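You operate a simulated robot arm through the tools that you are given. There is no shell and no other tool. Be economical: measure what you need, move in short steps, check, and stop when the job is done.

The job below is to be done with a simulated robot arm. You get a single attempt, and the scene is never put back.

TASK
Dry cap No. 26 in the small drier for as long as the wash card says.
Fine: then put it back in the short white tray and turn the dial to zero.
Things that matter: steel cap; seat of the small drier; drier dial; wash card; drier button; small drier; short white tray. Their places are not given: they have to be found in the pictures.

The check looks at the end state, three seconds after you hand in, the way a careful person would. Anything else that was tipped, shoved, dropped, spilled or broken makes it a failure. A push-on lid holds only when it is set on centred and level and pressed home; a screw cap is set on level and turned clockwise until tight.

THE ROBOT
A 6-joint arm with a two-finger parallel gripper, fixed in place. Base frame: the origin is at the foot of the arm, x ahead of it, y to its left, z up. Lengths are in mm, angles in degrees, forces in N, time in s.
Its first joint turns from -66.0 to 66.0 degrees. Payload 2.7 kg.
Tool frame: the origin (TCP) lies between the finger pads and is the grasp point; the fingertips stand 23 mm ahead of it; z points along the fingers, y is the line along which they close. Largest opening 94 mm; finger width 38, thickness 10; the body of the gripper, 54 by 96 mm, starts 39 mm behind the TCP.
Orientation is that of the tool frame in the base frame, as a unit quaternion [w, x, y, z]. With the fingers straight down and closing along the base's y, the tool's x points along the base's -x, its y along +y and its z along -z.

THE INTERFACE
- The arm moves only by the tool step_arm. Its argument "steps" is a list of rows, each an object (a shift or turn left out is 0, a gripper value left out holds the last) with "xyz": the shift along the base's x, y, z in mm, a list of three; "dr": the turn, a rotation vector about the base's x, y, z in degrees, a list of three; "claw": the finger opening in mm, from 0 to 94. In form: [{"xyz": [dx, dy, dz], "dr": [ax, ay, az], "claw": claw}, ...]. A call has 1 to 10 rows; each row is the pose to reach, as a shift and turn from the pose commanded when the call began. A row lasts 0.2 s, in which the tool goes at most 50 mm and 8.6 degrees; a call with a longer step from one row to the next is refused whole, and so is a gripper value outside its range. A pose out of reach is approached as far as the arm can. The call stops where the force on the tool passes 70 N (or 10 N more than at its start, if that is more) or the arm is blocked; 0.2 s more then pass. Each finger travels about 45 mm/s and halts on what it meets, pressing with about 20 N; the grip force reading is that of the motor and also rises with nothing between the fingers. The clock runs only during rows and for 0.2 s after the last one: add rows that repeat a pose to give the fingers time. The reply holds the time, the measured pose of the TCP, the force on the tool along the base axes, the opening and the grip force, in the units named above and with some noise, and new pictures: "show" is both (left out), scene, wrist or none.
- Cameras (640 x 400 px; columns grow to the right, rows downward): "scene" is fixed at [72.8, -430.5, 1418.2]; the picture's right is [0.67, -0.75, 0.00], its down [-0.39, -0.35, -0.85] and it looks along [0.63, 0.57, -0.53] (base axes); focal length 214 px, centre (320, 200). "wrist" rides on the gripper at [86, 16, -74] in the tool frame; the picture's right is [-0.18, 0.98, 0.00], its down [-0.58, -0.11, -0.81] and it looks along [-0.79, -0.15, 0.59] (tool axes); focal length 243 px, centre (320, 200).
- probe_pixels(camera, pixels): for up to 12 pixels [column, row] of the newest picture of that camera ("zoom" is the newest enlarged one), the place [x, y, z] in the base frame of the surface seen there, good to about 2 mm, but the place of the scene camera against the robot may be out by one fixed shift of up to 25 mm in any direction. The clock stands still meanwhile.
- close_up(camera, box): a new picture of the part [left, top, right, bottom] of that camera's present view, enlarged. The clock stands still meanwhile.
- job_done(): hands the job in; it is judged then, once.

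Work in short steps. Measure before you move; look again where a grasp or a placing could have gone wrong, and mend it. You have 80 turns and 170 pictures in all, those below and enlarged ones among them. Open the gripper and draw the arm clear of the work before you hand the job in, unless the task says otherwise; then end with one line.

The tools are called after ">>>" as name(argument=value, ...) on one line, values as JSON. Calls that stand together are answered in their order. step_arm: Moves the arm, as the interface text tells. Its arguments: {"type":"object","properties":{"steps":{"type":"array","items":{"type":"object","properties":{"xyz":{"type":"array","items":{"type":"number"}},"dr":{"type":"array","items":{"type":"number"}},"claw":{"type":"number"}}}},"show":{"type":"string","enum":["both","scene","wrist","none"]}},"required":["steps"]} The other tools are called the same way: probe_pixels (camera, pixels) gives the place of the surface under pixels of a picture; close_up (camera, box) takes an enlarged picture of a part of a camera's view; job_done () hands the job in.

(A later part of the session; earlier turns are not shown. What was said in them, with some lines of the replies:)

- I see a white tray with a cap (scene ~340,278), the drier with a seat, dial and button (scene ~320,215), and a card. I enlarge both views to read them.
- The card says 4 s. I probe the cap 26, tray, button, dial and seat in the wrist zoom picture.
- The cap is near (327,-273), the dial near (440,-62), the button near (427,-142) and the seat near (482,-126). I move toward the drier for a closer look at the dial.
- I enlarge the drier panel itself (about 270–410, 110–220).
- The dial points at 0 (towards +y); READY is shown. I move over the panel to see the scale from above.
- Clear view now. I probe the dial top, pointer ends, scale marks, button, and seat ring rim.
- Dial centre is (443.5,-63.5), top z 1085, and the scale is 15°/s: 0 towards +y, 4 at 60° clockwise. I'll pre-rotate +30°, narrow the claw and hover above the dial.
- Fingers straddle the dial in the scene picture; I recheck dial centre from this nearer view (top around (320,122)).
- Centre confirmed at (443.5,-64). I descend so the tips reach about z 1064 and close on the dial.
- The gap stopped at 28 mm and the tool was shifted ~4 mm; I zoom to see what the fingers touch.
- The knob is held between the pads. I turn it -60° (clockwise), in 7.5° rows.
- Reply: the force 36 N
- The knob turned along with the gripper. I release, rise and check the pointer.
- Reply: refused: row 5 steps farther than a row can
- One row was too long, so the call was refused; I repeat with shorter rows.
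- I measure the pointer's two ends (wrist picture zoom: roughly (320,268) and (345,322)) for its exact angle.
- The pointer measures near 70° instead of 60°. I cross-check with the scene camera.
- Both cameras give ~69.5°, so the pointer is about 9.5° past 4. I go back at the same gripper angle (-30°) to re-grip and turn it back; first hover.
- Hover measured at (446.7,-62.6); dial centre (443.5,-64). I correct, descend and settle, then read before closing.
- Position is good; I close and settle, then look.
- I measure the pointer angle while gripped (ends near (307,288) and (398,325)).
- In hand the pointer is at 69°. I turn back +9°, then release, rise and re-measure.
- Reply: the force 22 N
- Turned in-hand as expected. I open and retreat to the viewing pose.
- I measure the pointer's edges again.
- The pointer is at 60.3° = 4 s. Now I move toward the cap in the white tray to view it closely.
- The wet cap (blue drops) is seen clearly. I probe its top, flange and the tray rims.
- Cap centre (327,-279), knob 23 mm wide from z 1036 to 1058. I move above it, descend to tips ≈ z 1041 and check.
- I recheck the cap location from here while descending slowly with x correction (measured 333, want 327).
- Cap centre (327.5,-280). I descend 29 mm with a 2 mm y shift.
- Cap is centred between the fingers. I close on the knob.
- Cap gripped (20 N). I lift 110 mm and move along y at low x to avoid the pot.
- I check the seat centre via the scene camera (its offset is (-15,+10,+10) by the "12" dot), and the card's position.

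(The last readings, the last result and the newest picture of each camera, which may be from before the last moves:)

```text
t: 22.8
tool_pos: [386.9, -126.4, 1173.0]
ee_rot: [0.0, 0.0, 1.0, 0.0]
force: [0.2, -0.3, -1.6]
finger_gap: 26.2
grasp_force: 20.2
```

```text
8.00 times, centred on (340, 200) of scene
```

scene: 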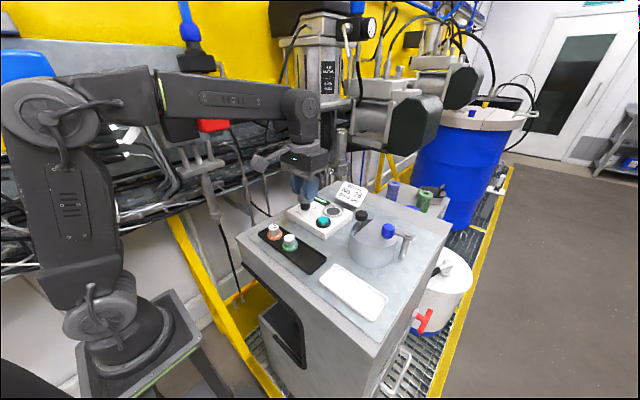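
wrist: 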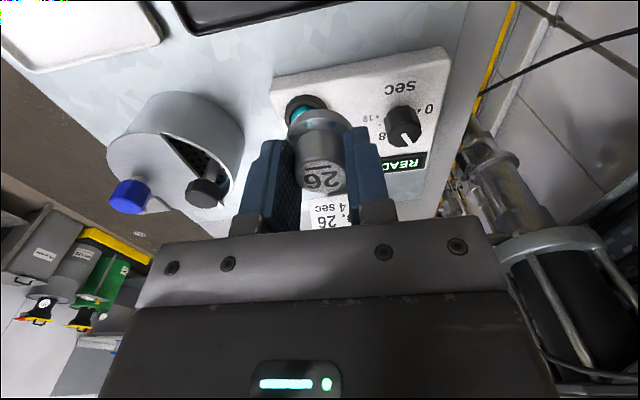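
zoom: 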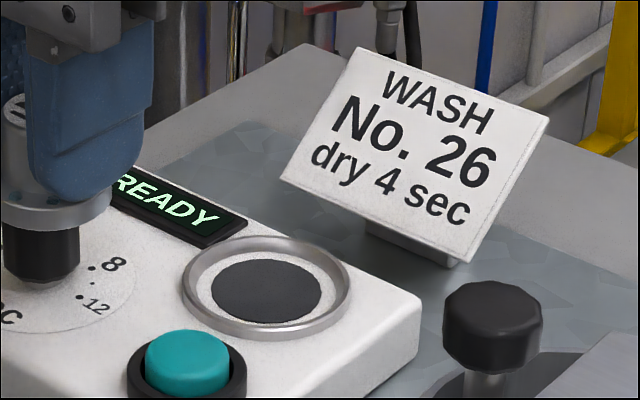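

>>> probe_pixels(camera="zoom", pixels=[[185, 290], [348, 291], [267, 241], [267, 337], [212, 292], [321, 293], [267, 259], [267, 325], [283, 180], [470, 260], [358, 50], [546, 118]])

>>> probe_pixels(camera="zoom", pixels=[[91, 268], [80, 296], [187, 360], [267, 292], [200, 268], [195, 310], [448, 285], [492, 310]])

```text
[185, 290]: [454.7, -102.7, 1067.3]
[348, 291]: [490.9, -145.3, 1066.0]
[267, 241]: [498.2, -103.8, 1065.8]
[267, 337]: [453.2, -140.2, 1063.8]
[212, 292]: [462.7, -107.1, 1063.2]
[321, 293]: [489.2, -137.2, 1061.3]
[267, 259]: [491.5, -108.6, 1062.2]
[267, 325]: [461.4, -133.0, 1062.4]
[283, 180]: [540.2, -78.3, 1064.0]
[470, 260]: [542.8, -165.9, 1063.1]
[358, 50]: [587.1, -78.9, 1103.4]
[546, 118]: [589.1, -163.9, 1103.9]
```

```text
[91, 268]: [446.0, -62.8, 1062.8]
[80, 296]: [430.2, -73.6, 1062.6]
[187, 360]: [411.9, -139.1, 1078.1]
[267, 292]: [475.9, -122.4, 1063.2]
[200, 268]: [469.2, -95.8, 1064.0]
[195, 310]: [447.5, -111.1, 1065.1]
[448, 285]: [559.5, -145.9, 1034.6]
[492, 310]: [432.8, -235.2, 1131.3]
```

Seat centre ≈ (489,-130), floor z 1054; card is beyond x 555, clear. I check where the cap sits relative to the TCP in the hand.

>>> probe_pixels(camera="wrist", pixels=[[323, 168], [323, 178], [323, 190], [305, 178], [344, 176], [320, 112], [322, 130]])

```text
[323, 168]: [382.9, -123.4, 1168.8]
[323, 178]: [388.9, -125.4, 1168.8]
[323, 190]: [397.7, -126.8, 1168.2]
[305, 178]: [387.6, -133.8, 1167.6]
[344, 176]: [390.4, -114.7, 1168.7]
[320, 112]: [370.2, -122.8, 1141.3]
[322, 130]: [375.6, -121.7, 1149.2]
```

I move over the seat at this height, then down to about 12 mm above contact.

>>> step_arm(steps=[{"xyz": [40, -2, 0]}, {"xyz": [75, -3, 0]}, {"xyz": [99, -4, -10]}, {"xyz": [99, -4, -40]}, {"xyz": [99, -4, -70]}, {"xyz": [99, -4, -70]}, {"xyz": [99, -4, -70]}])

>>> close_up(camera="wrist", box=[220, 60, 412, 210])

>>> close_up(camera="scene", box=[290, 170, 386, 230])

```text
t: 24.4
tool_pos: [484.0, -129.9, 1101.8]
ee_rot: [0.0, 0.0, 1.0, -0.001]
force: [0.2, -1.1, -1.5]
finger_gap: 26.2
grasp_force: 19.7
```

scene: 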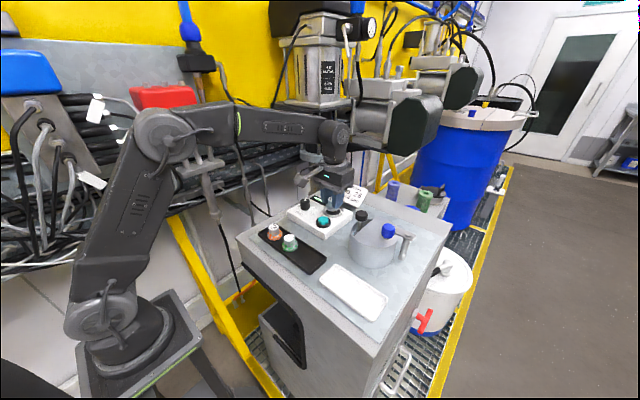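
wrist: 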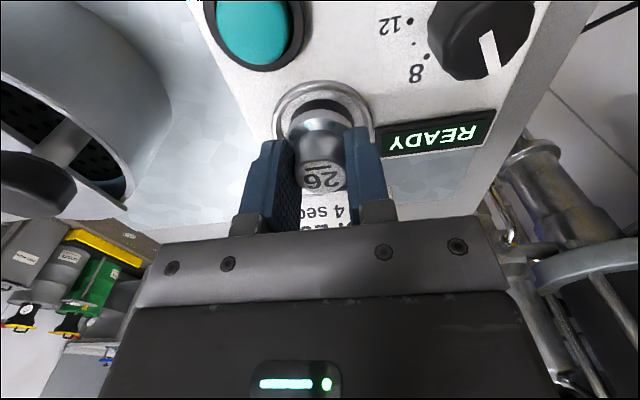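

```text
2.67 times, centred on (316, 135) of wrist
```

zoom: 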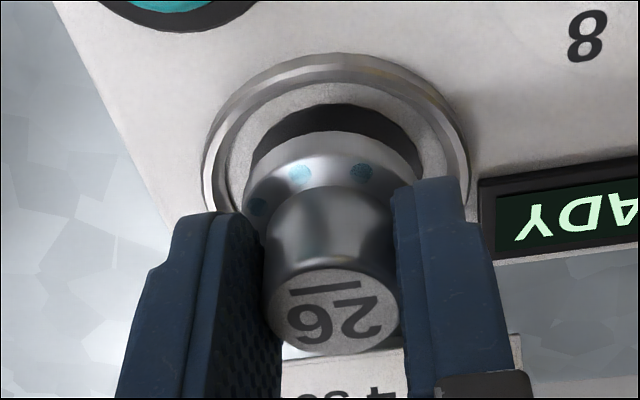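

```text
6.67 times, centred on (338, 200) of scene
```

zoom: 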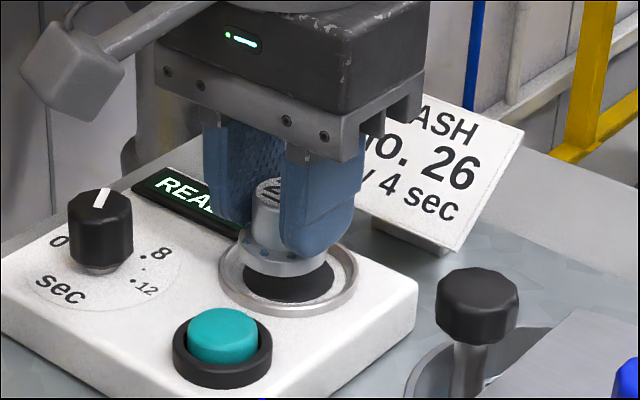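

Cap is above the seat. I probe ring and flange points to finish the centring.

>>> close_up(camera="wrist", box=[250, 70, 394, 200])

>>> probe_pixels(camera="wrist", pixels=[[323, 83], [273, 128], [373, 122], [323, 100], [290, 122], [356, 118], [323, 113], [296, 134], [351, 128], [323, 175], [323, 165], [325, 189]])

```text
3.08 times, centred on (322, 135) of wrist
```

zoom: 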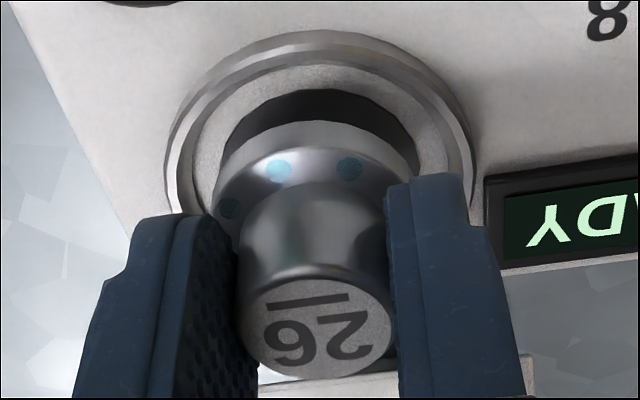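

```text
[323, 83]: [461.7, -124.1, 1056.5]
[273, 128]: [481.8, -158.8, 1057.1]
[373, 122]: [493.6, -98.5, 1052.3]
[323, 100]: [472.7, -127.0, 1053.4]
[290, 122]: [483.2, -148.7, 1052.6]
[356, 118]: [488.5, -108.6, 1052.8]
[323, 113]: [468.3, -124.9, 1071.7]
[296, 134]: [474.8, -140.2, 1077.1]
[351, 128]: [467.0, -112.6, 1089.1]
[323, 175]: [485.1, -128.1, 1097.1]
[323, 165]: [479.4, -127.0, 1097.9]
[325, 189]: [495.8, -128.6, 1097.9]
```

The cap needs about +2.5 x, -1 y. I shift and lower to near contact.

>>> step_arm(steps=[{"xyz": [2.5, -1, 0]}, {"xyz": [2.5, -1, -6]}, {"xyz": [2.5, -1, -11]}, {"xyz": [2.5, -1, -11]}, {"xyz": [2.5, -1, -11]}], show="wrist")

>>> close_up(camera="scene", box=[300, 185, 364, 225])

```text
t: 25.6
tool_pos: [486.3, -129.4, 1091.9]
ee_rot: [0.0, 0.0, 1.0, 0.0]
force: [0.1, 0.2, -0.7]
finger_gap: 26.3
grasp_force: 20.0
```

wrist: 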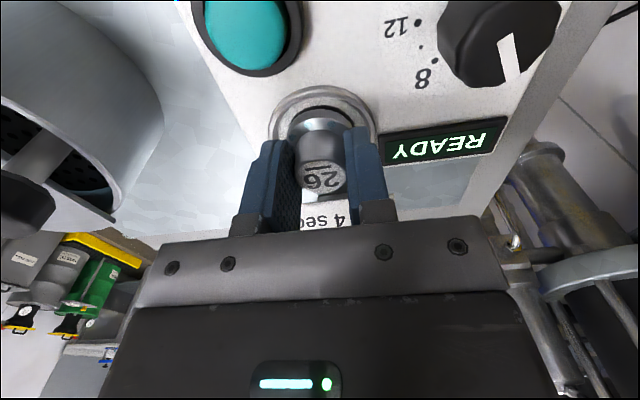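

```text
10.00 times, centred on (332, 205) of scene
```

zoom: 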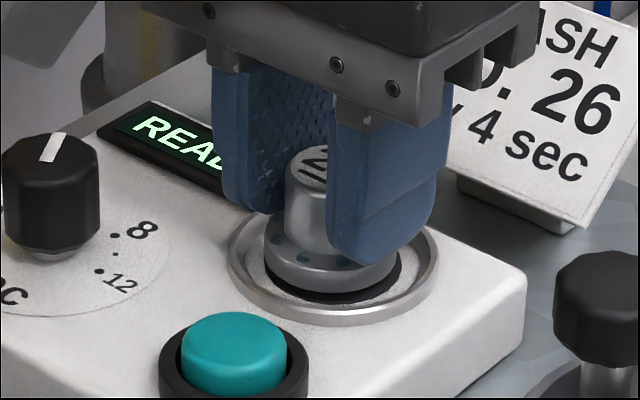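

Centred and about 4 mm above the pad. I lower gently by small rows.

>>> step_arm(steps=[{"xyz": [0.5, -0.5, -1.5]}, {"xyz": [0.5, -0.5, -3]}, {"xyz": [0.5, -0.5, -4]}, {"xyz": [0.5, -0.5, -4]}], show="wrist")

>>> close_up(camera="scene", box=[300, 185, 364, 225])

```text
t: 26.6
tool_pos: [487.7, -131.8, 1088.3]
ee_rot: [0.0, 0.0, 1.0, 0.0]
force: [0.8, -0.1, -1.2]
finger_gap: 26.2
grasp_force: 20.2
```

wrist: 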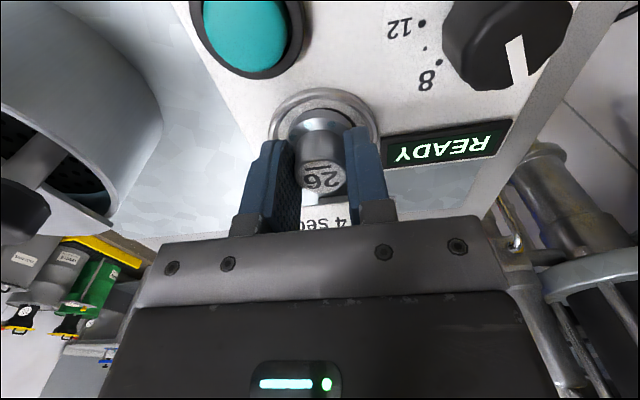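

```text
10.00 times, centred on (332, 205) of scene
```

zoom: 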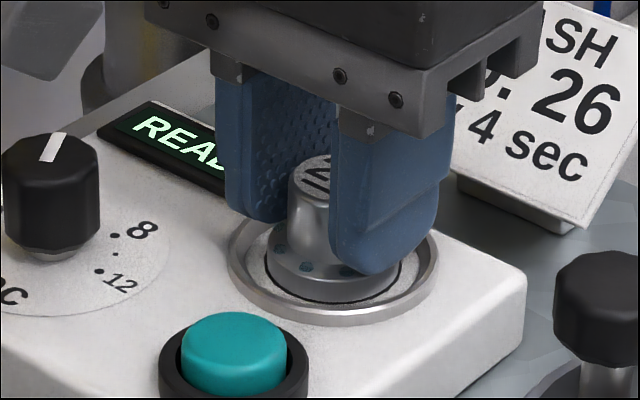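

Force is still only the cap's weight; I lower 3 mm more in 1 mm rows, watching the force.

>>> step_arm(steps=[{"xyz": [0, 0.5, -1]}, {"xyz": [0, 0.5, -2]}, {"xyz": [0, 0.5, -2]}], show="none")

```text
t: 27.4
tool_pos: [488.4, -130.1, 1087.7]
ee_rot: [0.001, 0.0, 1.0, 0.0]
force: [-4.0, 0.1, 8.6]
finger_gap: 26.2
grasp_force: 20.2
```

Contact (8.6 N upward) – seated. I open the fingers and rise.

>>> step_arm(steps=[{"xyz": [0, 0, 0.5], "claw": 32}, {"xyz": [0, 0, 0.5], "claw": 44}, {"xyz": [0, 0, 0.5], "claw": 44}, {"xyz": [0, 0, 20]}, {"xyz": [0, 0, 50]}, {"xyz": [-30, 0, 80]}, {"xyz": [-60, 0, 100]}, {"xyz": [-90, 0, 110]}, {"xyz": [-90, 0, 110], "claw": 0}])

>>> close_up(camera="wrist", box=[200, 30, 392, 150])

>>> close_up(camera="scene", box=[290, 180, 370, 230])

```text
t: 29.4
tool_pos: [396.7, -131.9, 1195.5]
ee_rot: [-0.001, -0.001, 1.0, 0.0]
force: [0.2, 0.1, -0.4]
finger_gap: 8.9
grasp_force: 0.1
```

scene: 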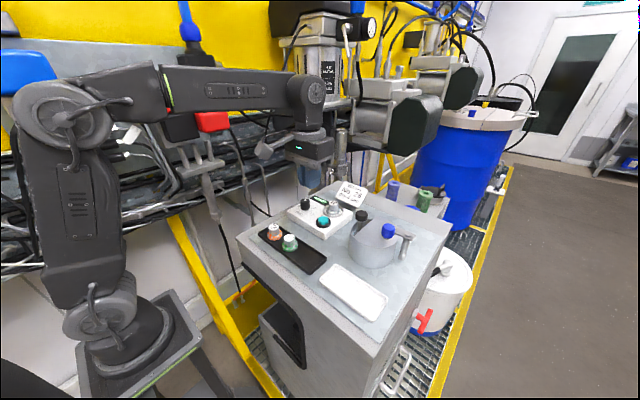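
wrist: 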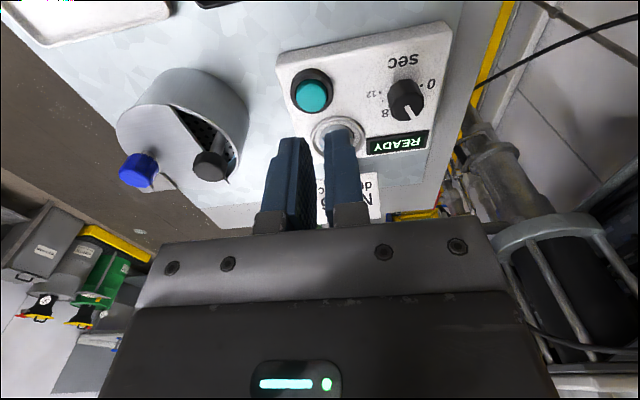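

```text
3.33 times, centred on (296, 90) of wrist
```

zoom: 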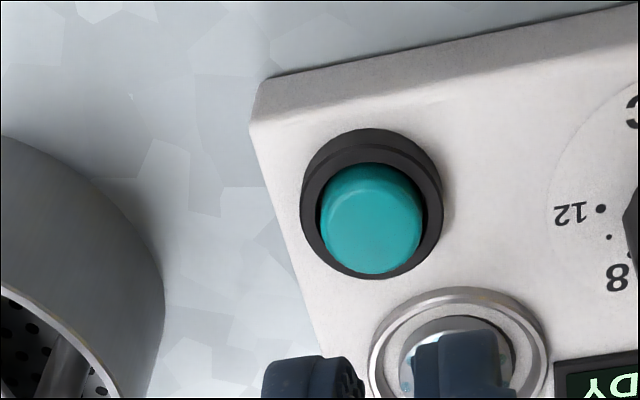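

```text
8.00 times, centred on (330, 205) of scene
```

zoom: 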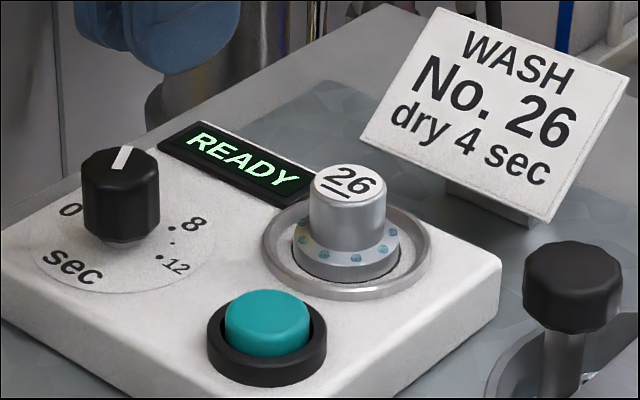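

Cap 26 sits centred on the seat; dial still on 4. Now I measure the button and its bezel.

>>> close_up(camera="wrist", box=[270, 50, 366, 130])

>>> probe_pixels(camera="wrist", pixels=[[312, 96], [300, 96], [323, 96], [312, 84], [312, 107], [312, 73], [293, 92], [330, 90]])

```text
5.00 times, centred on (318, 90) of wrist
```

zoom: 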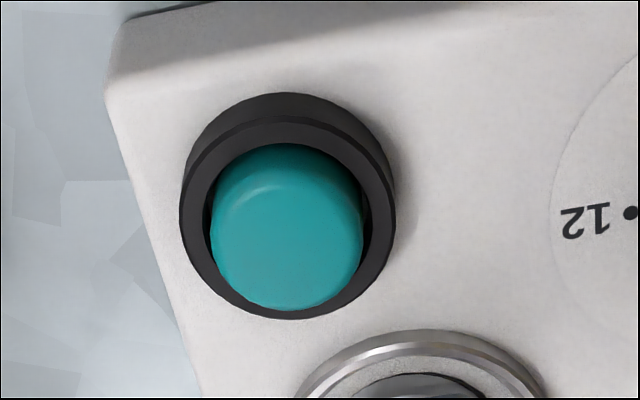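

```text
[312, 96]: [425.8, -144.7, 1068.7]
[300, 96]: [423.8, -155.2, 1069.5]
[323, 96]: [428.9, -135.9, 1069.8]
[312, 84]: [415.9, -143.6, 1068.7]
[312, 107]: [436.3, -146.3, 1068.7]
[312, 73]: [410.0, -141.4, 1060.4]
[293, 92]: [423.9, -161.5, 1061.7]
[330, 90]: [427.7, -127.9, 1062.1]
```

Button centre (426,-145), top 1069, bezel 1062. I hover closed fingers above it.

>>> step_arm(steps=[{"xyz": [15, -6, -30], "claw": 0}, {"xyz": [29, -13, -60]}, {"xyz": [29, -13, -84]}, {"xyz": [29, -13, -84]}, {"xyz": [29, -13, -84]}], show="wrist")

>>> close_up(camera="scene", box=[290, 180, 370, 230])

```text
t: 30.6
tool_pos: [425.5, -142.2, 1111.6]
ee_rot: [0.0, 0.0, 1.0, 0.0]
force: [-0.8, 0.2, -0.4]
finger_gap: 0.0
grasp_force: 19.9
```

wrist: 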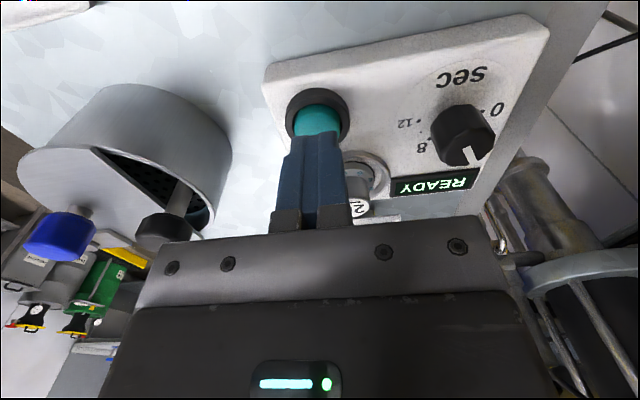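

```text
8.00 times, centred on (330, 205) of scene
```

zoom: 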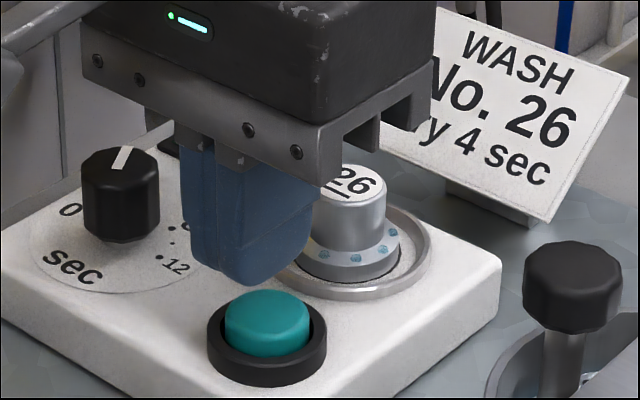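

Fingers are over the button. I go to just above contact, press ~5 mm, and retract.

>>> step_arm(steps=[{"xyz": [-2, -2, -14]}, {"xyz": [-2, -2, -18]}, {"xyz": [-2, -2, -21]}, {"xyz": [-2, -2, -24]}], show="wrist")

```text
t: 31.6
tool_pos: [425.0, -145.7, 1089.4]
ee_rot: [0.0, 0.001, 1.0, 0.0]
force: [-1.0, 0.8, 1.7]
finger_gap: 0.2
grasp_force: 20.3
```

wrist: 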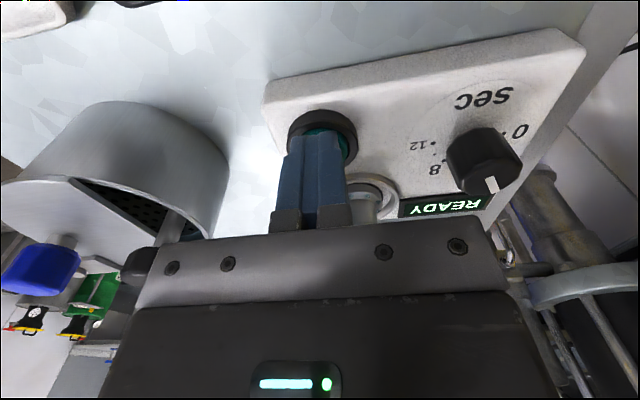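

Contact begins (1.7 N), still READY. I press 3 mm more.

>>> step_arm(steps=[{"xyz": [0, 0, -1.5]}, {"xyz": [0, 0, -3]}], show="wrist")

```text
t: 32.2
tool_pos: [424.5, -146.4, 1085.6]
ee_rot: [0.0, 0.0, 1.0, 0.0]
force: [-1.4, -1.0, 2.9]
finger_gap: 0.0
grasp_force: 20.1
```

wrist: 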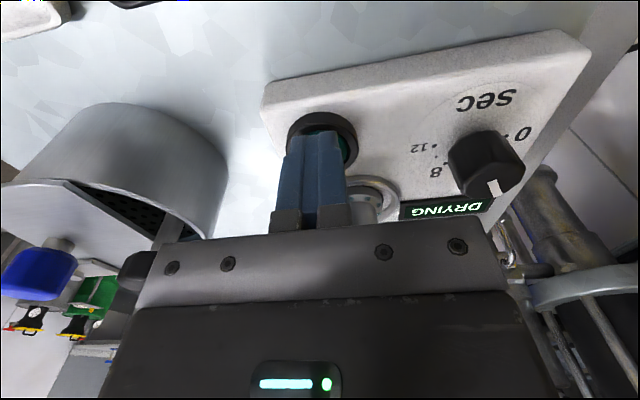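

DRYING shows. I lift straight off and back away so I can watch the display.

>>> step_arm(steps=[{"xyz": [0, 0, 20]}, {"xyz": [0, 0, 60]}, {"xyz": [-10, 5, 100], "claw": 44}, {"xyz": [-27, 15, 120]}, {"xyz": [-27, 15, 120]}, {"xyz": [-27, 15, 120]}, {"xyz": [-27, 15, 120]}, {"xyz": [-27, 15, 120]}, {"xyz": [-27, 15, 120]}, {"xyz": [-27, 15, 120]}], show="scene")

>>> close_up(camera="scene", box=[290, 180, 370, 230])

```text
t: 34.4
tool_pos: [397.3, -131.4, 1204.8]
ee_rot: [0.0, 0.0, 1.0, 0.0]
force: [0.1, 0.4, 0.7]
finger_gap: 43.7
grasp_force: 0.0
```

scene: 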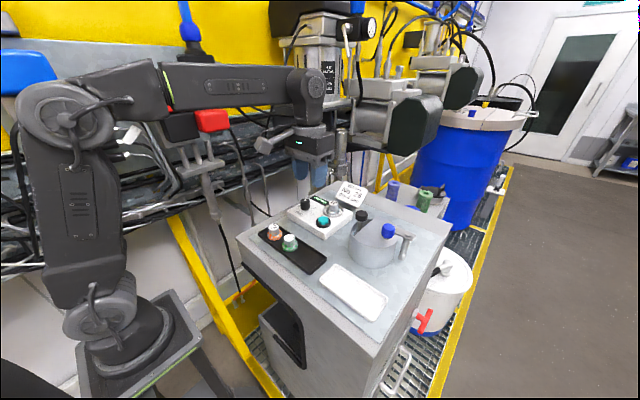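

```text
8.00 times, centred on (330, 205) of scene
```

zoom: 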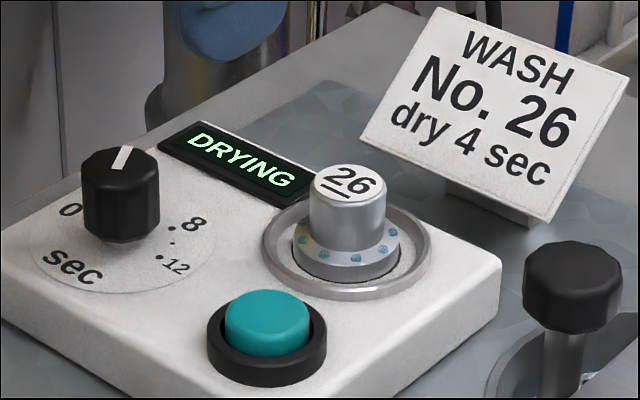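

Still drying at t=34.4 (start ≈32). I wait with repeated rows.

>>> step_arm(steps=[{}, {}, {}, {}, {}, {}, {}, {}, {}, {}], show="wrist")

>>> close_up(camera="scene", box=[290, 180, 370, 230])

```text
t: 36.6
tool_pos: [397.6, -132.0, 1204.8]
ee_rot: [0.0, -0.001, 1.0, 0.0]
force: [-0.1, 0.4, 1.1]
finger_gap: 43.9
grasp_force: 0.1
```

wrist: 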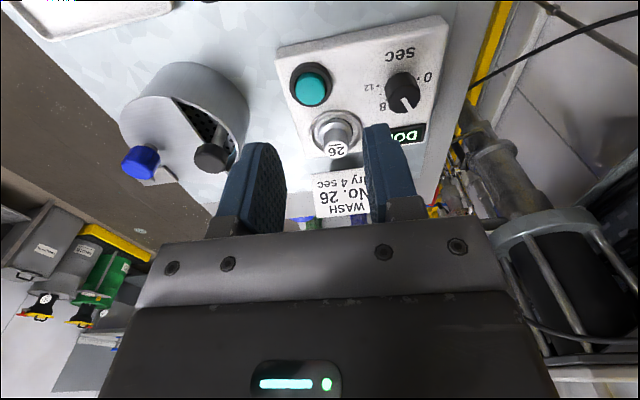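

```text
8.00 times, centred on (330, 205) of scene
```

zoom: 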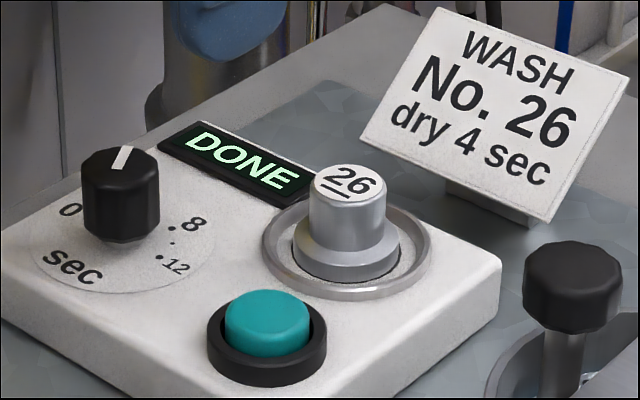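

DONE, and the drops are gone. I hover over the cap to pick it up.

>>> step_arm(steps=[{"xyz": [45, 1, 0], "claw": 46}, {"xyz": [88, 1.5, 0]}, {"xyz": [90, 1.5, -40]}, {"xyz": [90, 1.5, -75]}, {"xyz": [90, 1.5, -75]}, {"xyz": [90, 1.5, -75]}], show="wrist")

>>> probe_pixels(camera="wrist", pixels=[[320, 110], [320, 118], [320, 126], [320, 134], [310, 122], [330, 122]])

```text
t: 38.0
tool_pos: [490.0, -129.2, 1127.9]
ee_rot: [0.0, 0.0, 1.0, 0.0]
force: [0.9, 0.4, -0.7]
finger_gap: 45.7
grasp_force: 0.0
```

wrist: 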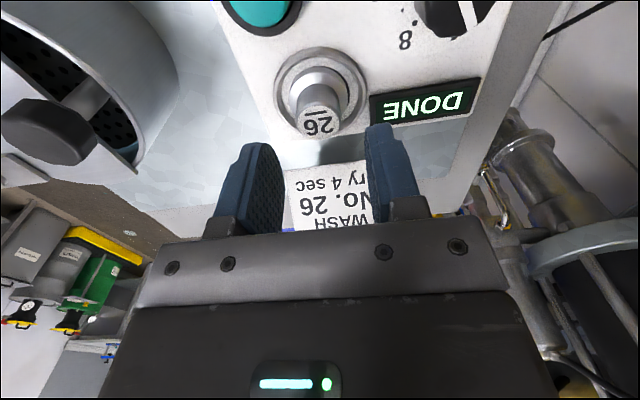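

```text
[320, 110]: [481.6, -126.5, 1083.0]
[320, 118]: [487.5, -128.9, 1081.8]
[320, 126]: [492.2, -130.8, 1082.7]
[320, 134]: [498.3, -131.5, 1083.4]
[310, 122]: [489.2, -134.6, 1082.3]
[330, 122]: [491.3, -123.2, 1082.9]
```

Cap centre ≈(488.5,-130.5). I descend to z≈1088, then close.

>>> step_arm(steps=[{"xyz": [-1.5, -1.3, -20]}, {"xyz": [-1.5, -1.3, -38]}, {"xyz": [-1.5, -1.3, -39]}, {"xyz": [-1.5, -1.3, -39]}, {"xyz": [-1.5, -1.3, -39], "claw": 36}, {"xyz": [-1.5, -1.3, -39], "claw": 28}, {"xyz": [-1.5, -1.3, -39], "claw": 18}, {"xyz": [-1.5, -1.3, -39], "claw": 18}], show="wrist")

```text
t: 39.8
tool_pos: [487.0, -132.3, 1091.2]
ee_rot: [-0.001, 0.0, 1.0, 0.0]
force: [0.3, 1.0, 0.3]
finger_gap: 26.1
grasp_force: 20.2
```

wrist: 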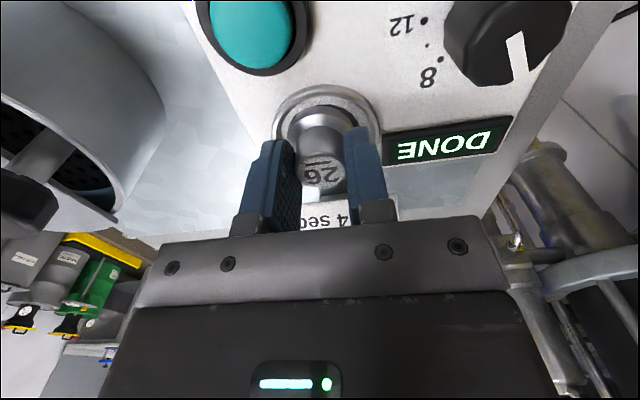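

Gripped. I lift straight, then go back in x and afterwards in y over to the white tray.

>>> step_arm(steps=[{"xyz": [0, 0, 20]}, {"xyz": [0, 0, 60]}, {"xyz": [-10, 0, 90]}, {"xyz": [-50, 0, 95]}, {"xyz": [-95, 0, 95]}, {"xyz": [-140, 0, 95]}, {"xyz": [-161, -30, 95]}, {"xyz": [-161, -75, 95]}, {"xyz": [-161, -120, 95]}, {"xyz": [-161, -149, 90]}], show="wrist")

```text
t: 42.0
tool_pos: [324.1, -283.3, 1182.8]
ee_rot: [0.0, -0.001, 1.0, 0.0]
force: [1.0, 0.7, -1.1]
finger_gap: 26.0
grasp_force: 19.9
```

wrist: 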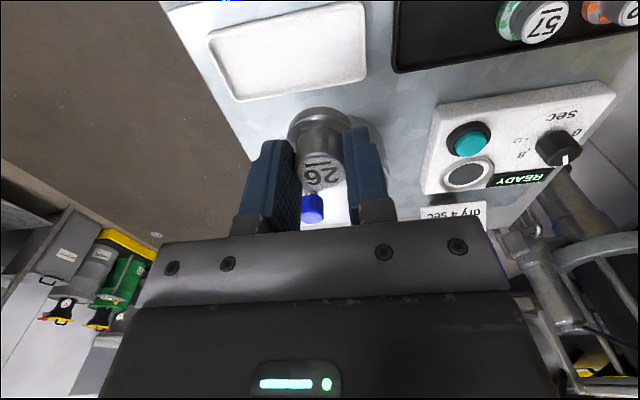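

Cap held, display back to READY. I probe the empty tray's edges and floor to choose the placing spot.

>>> probe_pixels(camera="wrist", pixels=[[215, 45], [230, 90], [285, 25], [300, 82], [355, 15], [360, 68], [290, 55], [330, 40], [250, 60]])

```text
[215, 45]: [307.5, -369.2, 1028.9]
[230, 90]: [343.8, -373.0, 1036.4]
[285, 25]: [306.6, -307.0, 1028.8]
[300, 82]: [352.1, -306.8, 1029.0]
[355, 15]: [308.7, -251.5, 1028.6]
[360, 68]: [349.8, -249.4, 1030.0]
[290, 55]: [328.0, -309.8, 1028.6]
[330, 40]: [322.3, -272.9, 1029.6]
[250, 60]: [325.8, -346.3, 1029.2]
```

Tray floor spans x 304–353, y -250…-370. I lower to about 8 mm above the floor at (327,-283).

>>> step_arm(steps=[{"xyz": [2.5, 0, -30]}, {"xyz": [2.5, 0, -65]}, {"xyz": [2.5, 0, -95]}, {"xyz": [2.5, 0, -108]}, {"xyz": [2.5, 0, -108]}, {"xyz": [2.5, 0, -108]}], show="wrist")

>>> close_up(camera="scene", box=[300, 230, 396, 290])

```text
t: 43.4
tool_pos: [325.8, -279.2, 1073.7]
ee_rot: [0.001, -0.001, 1.0, 0.0]
force: [0.2, 0.0, -1.0]
finger_gap: 26.0
grasp_force: 19.9
```

wrist: 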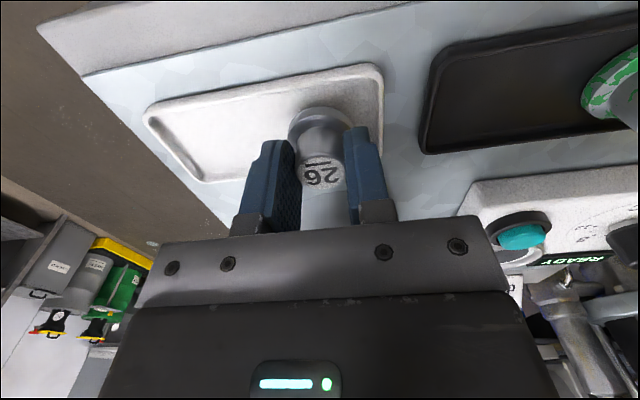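

```text
6.67 times, centred on (348, 260) of scene
```

zoom: 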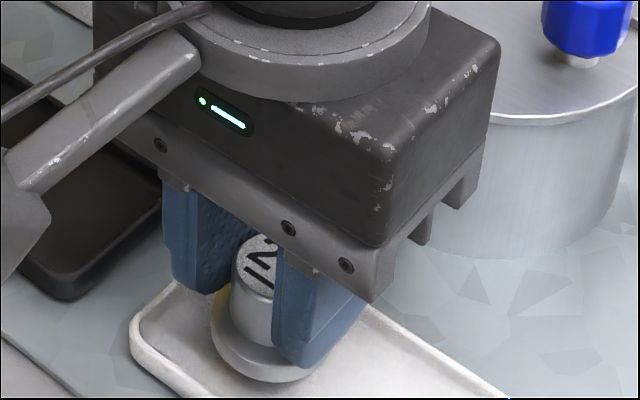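

Over the tray and level. I lower in small rows until contact.

>>> step_arm(steps=[{"xyz": [0, -3, -3]}, {"xyz": [0, -3, -6]}, {"xyz": [0, -3, -7]}, {"xyz": [0, -3, -8]}, {"xyz": [0, -3, -8]}], show="none")

```text
t: 44.6
tool_pos: [326.1, -283.9, 1066.5]
ee_rot: [0.002, 0.001, 1.0, -0.001]
force: [-2.9, 3.9, 12.9]
finger_gap: 25.9
grasp_force: 19.9
```

Contact (12.9 N). I release, rise and look.

>>> step_arm(steps=[{"xyz": [0, 0, 0.5], "claw": 32}, {"xyz": [0, 0, 0.5], "claw": 50}, {"xyz": [0, 0, 0.5], "claw": 50}, {"xyz": [0, 0, 20]}, {"xyz": [0, 0, 60]}, {"xyz": [0, 0, 100]}, {"xyz": [-10, 40, 120]}, {"xyz": [10, 85, 145]}, {"xyz": [35, 128, 150]}, {"xyz": [50, 170, 153]}])

>>> close_up(camera="scene", box=[250, 190, 410, 330])

```text
refused: row 8 steps farther than a row can; nothing moved
```

```text
2.86 times, centred on (330, 260) of scene
```

zoom: 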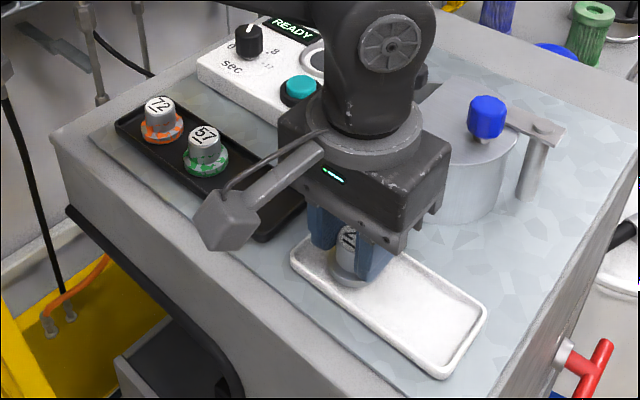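

Refused for one long row; I repeat with shorter steps.

>>> step_arm(steps=[{"xyz": [0, 0, 0.5], "claw": 32}, {"xyz": [0, 0, 0.5], "claw": 50}, {"xyz": [0, 0, 0.5], "claw": 50}, {"xyz": [0, 0, 20]}, {"xyz": [0, 0, 60]}, {"xyz": [0, 0, 100]}, {"xyz": [-5, 30, 125]}, {"xyz": [5, 70, 145]}, {"xyz": [20, 110, 150]}, {"xyz": [35, 150, 153]}])

>>> close_up(camera="scene", box=[250, 190, 410, 330])

```text
t: 46.8
tool_pos: [363.2, -132.6, 1217.0]
ee_rot: [0.0, 0.001, 1.0, 0.001]
force: [-0.3, 0.8, 0.6]
finger_gap: 49.9
grasp_force: 0.0
```

scene: 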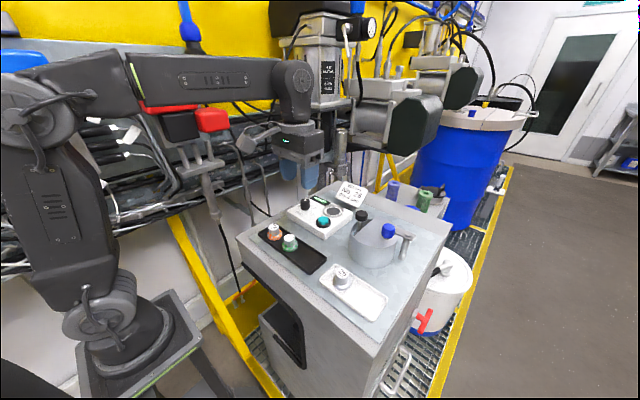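
wrist: 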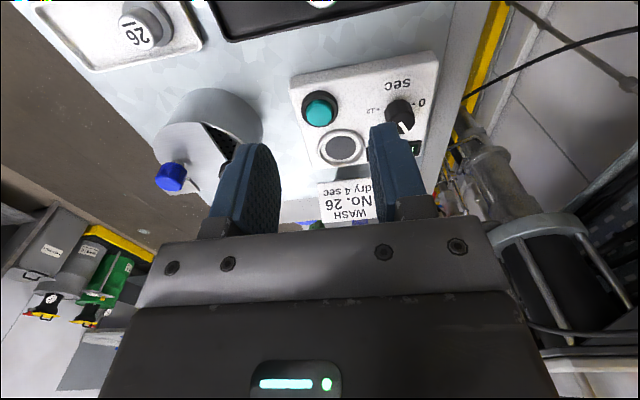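

```text
2.86 times, centred on (330, 260) of scene
```

zoom: 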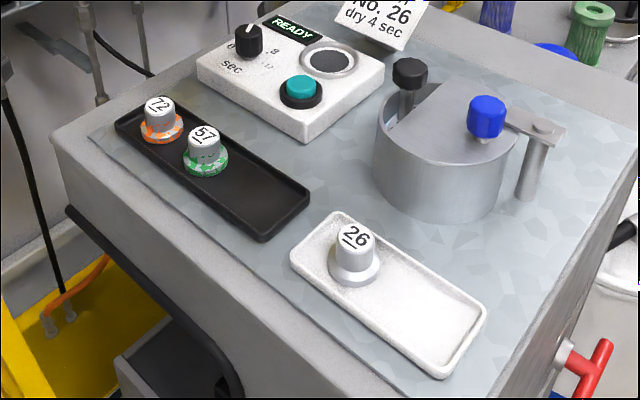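

Cap 26 stands in the white tray. Now the dial: I approach with gripper angle -21°, the same relative grip as when I left it.

>>> step_arm(steps=[{"xyz": [30, 25, 0], "dr": [0, 0, -7]}, {"xyz": [60, 50, -10], "dr": [0, 0, -14]}, {"xyz": [80, 68, -40], "dr": [0, 0, -21]}, {"xyz": [80, 68, -80], "dr": [0, 0, -21]}, {"xyz": [80, 68, -90], "dr": [0, 0, -21]}, {"xyz": [80, 68, -90], "dr": [0, 0, -21]}, {"xyz": [80, 68, -90], "dr": [0, 0, -21]}], show="wrist")

```text
t: 48.4
tool_pos: [441.9, -66.7, 1127.7]
ee_rot: [0.001, 0.182, 0.983, -0.001]
force: [0.4, 0.3, 1.0]
finger_gap: 49.9
grasp_force: 0.0
```

wrist: 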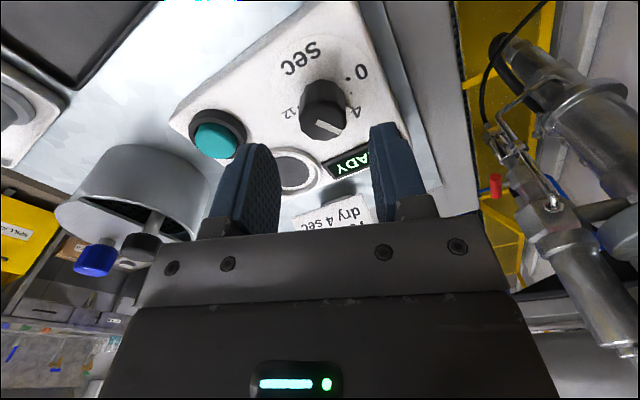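

Aligned within ~3 mm of (443.5,-64). I correct, descend, and close gradually.

>>> step_arm(steps=[{"xyz": [2, 2.3, -20]}, {"xyz": [2, 2.3, -40]}, {"xyz": [2, 2.3, -40]}, {"xyz": [2, 2.3, -40]}, {"xyz": [2, 2.3, -40], "claw": 38}, {"xyz": [2, 2.3, -40], "claw": 30}, {"xyz": [2, 2.3, -40], "claw": 25}, {"xyz": [2, 2.3, -40], "claw": 22}, {"xyz": [2, 2.3, -40], "claw": 22}], show="wrist")

>>> close_up(camera="wrist", box=[220, 90, 412, 210])

```text
t: 50.4
tool_pos: [444.5, -64.4, 1087.7]
ee_rot: [-0.001, 0.183, 0.983, -0.001]
force: [-7.2, -15.1, -1.1]
finger_gap: 27.2
grasp_force: 44.8
```

wrist: 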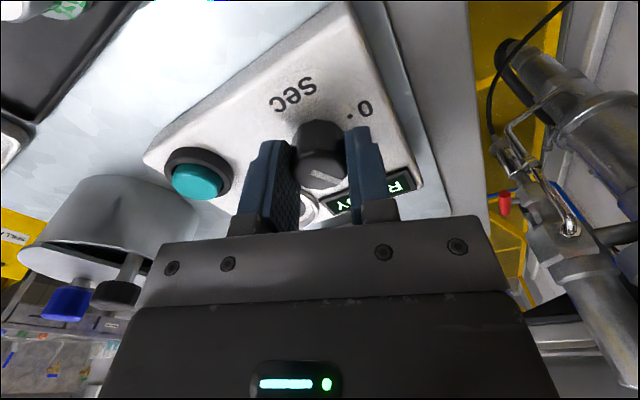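

```text
3.33 times, centred on (316, 150) of wrist
```

zoom: 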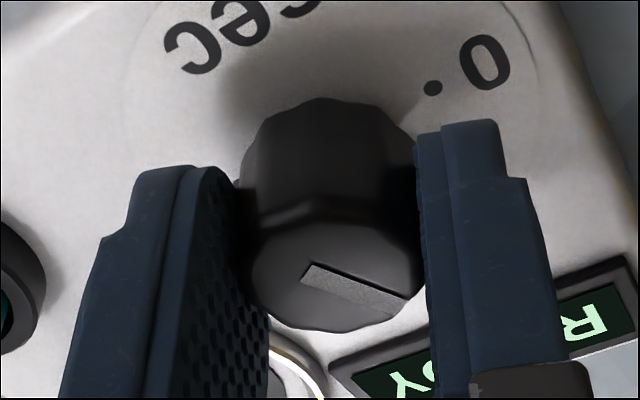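

I measure the pointer in hand before turning.

>>> probe_pixels(camera="zoom", pixels=[[314, 266], [303, 280], [404, 298], [393, 312], [330, 281], [375, 299]])

```text
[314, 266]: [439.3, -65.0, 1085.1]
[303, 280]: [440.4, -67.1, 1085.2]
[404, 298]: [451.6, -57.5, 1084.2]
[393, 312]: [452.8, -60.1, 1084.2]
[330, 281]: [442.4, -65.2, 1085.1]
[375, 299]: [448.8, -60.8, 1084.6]
```

Pointer at 59.6°. I turn it +60° (anticlockwise) back to 0.

>>> step_arm(steps=[{"dr": [0, 0, 7.5]}, {"dr": [0, 0, 15]}, {"dr": [0, 0, 22.5]}, {"dr": [0, 0, 30]}, {"dr": [0, 0, 37.5]}, {"dr": [0, 0, 45]}, {"dr": [0, 0, 52.5]}, {"dr": [0, 0, 60]}, {"dr": [0, 0, 60]}, {"dr": [0, 0, 60]}], show="wrist")

>>> close_up(camera="wrist", box=[220, 90, 412, 210])

```text
t: 52.6
tool_pos: [444.5, -62.4, 1088.4]
ee_rot: [0.0, -0.335, 0.942, 0.0]
force: [-8.5, -0.9, 0.5]
finger_gap: 27.3
grasp_force: 44.7
```

wrist: 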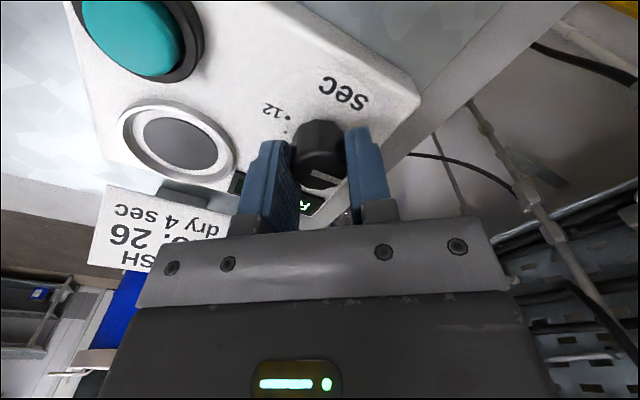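

```text
3.33 times, centred on (316, 150) of wrist
```

zoom: 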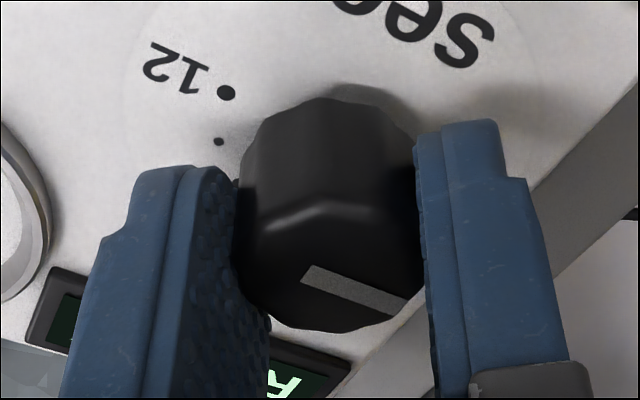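

The knob followed. I release, rise and check the pointer from the viewing pose.

>>> step_arm(steps=[{"claw": 50}, {"claw": 50}, {"claw": 50}, {"xyz": [0, 0, 35]}, {"xyz": [-20, -5, 70], "dr": [0, 0, -8]}, {"xyz": [-43, -10, 100], "dr": [0, 0, -16]}, {"xyz": [-43, -10, 130], "dr": [0, 0, -24]}, {"xyz": [-43, -10, 133], "dr": [0, 0, -32]}, {"xyz": [-43, -10, 133], "dr": [0, 0, -39]}, {"xyz": [-43, -10, 133], "dr": [0, 0, -39]}])

>>> close_up(camera="wrist", box=[300, 55, 380, 125])

>>> close_up(camera="scene", box=[288, 190, 336, 220])

```text
t: 54.8
tool_pos: [400.1, -73.6, 1221.1]
ee_rot: [0.0, 0.0, 1.0, 0.001]
force: [1.4, -0.3, 0.2]
finger_gap: 49.9
grasp_force: 0.0
```

scene: 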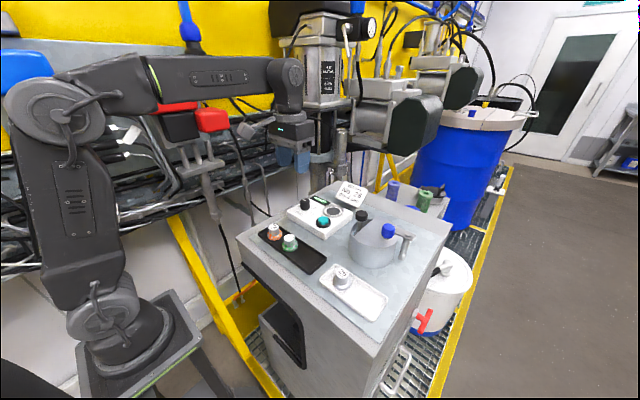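
wrist: 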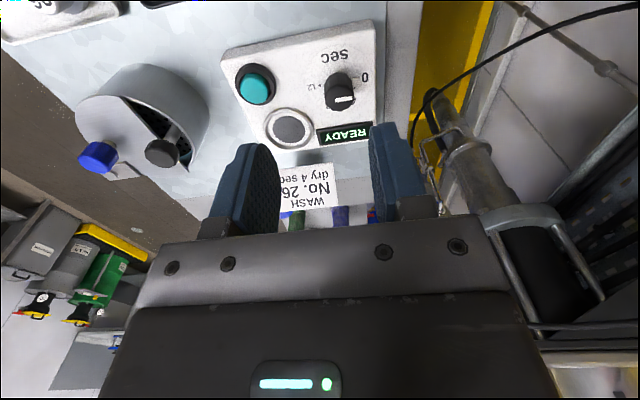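

```text
5.71 times, centred on (340, 90) of wrist
```

zoom: 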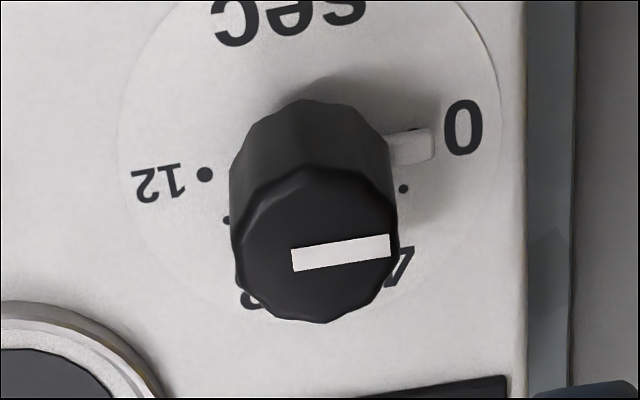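

```text
13.33 times, centred on (312, 205) of scene
```

zoom: 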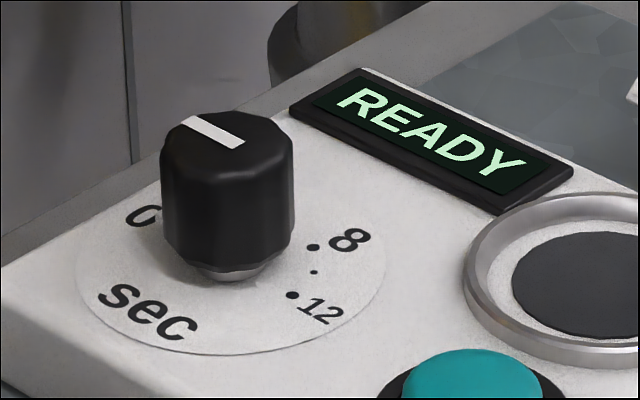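

The pointer appears at 0; I measure it.

>>> probe_pixels(camera="wrist", pixels=[[338, 101], [350, 99]])

>>> probe_pixels(camera="zoom", pixels=[[182, 122], [194, 116], [232, 147], [243, 139], [188, 119], [238, 143], [292, 295], [313, 247]])

>>> close_up(camera="wrist", box=[316, 65, 380, 115])

```text
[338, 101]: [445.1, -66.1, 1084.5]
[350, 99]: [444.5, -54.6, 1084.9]
```

```text
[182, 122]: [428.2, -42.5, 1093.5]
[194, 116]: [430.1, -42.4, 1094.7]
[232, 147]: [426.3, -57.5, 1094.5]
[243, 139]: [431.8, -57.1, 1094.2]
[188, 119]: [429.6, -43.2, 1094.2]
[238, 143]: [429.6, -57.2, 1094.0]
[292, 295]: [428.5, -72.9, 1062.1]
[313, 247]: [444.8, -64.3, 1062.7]
```

```text
8.00 times, centred on (348, 90) of wrist
```

zoom: 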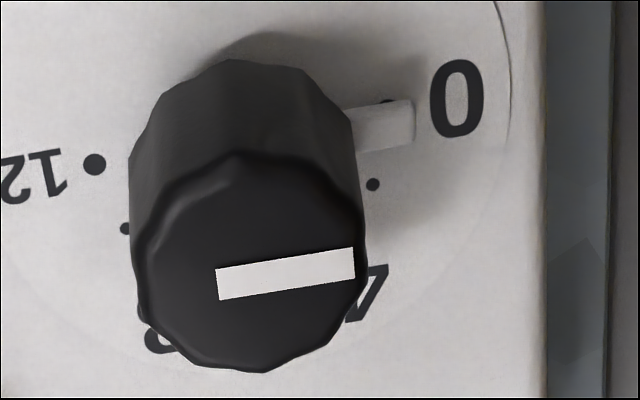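

>>> probe_pixels(camera="zoom", pixels=[[220, 272], [224, 296], [349, 252], [351, 274], [350, 110], [352, 148], [410, 105], [410, 140], [222, 284], [349, 263]])

```text
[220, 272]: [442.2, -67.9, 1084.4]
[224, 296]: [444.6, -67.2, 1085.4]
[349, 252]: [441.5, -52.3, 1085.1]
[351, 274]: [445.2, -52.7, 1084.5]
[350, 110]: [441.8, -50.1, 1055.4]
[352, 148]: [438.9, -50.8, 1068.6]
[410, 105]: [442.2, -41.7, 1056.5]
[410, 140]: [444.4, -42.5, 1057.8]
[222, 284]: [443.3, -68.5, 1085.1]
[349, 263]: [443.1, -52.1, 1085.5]
```

The pointer is at 0 within about a degree. I withdraw the arm and take a last look.

>>> step_arm(steps=[{"xyz": [-30, 20, 30], "claw": 94}, {"xyz": [-60, 40, 60]}, {"xyz": [-90, 60, 90]}, {"xyz": [-105, 78, 128]}, {"xyz": [-105, 78, 128]}], show="scene")

>>> close_up(camera="scene", box=[230, 170, 450, 330])

```text
t: 56.0
tool_pos: [297.3, 3.6, 1351.6]
ee_rot: [0.001, 0.0, 1.0, 0.0]
force: [-0.8, -0.1, -0.3]
finger_gap: 93.7
grasp_force: 0.0
```

scene: 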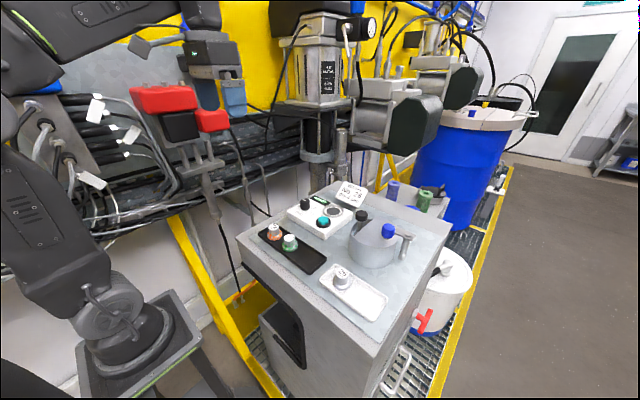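

```text
2.50 times, centred on (340, 250) of scene
```

zoom: 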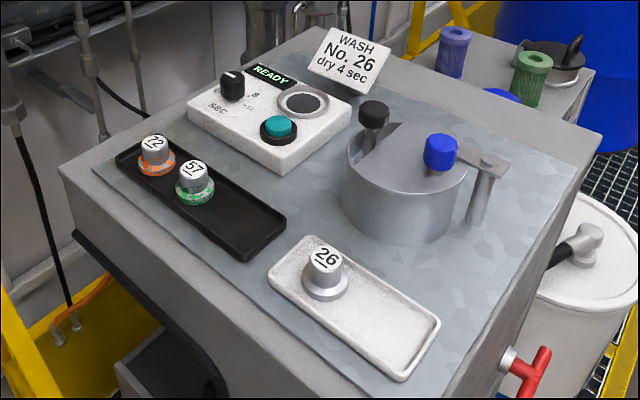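

The dry cap 26 stands in the white tray, the dial is at 0, and nothing else has moved. I hand in.

>>> job_done()

```text
The job is handed in.
```

Cap No. 26 was dried for the 4 s on the wash card and put back in the short white tray; the dial is back at zero, and the job is handed in.
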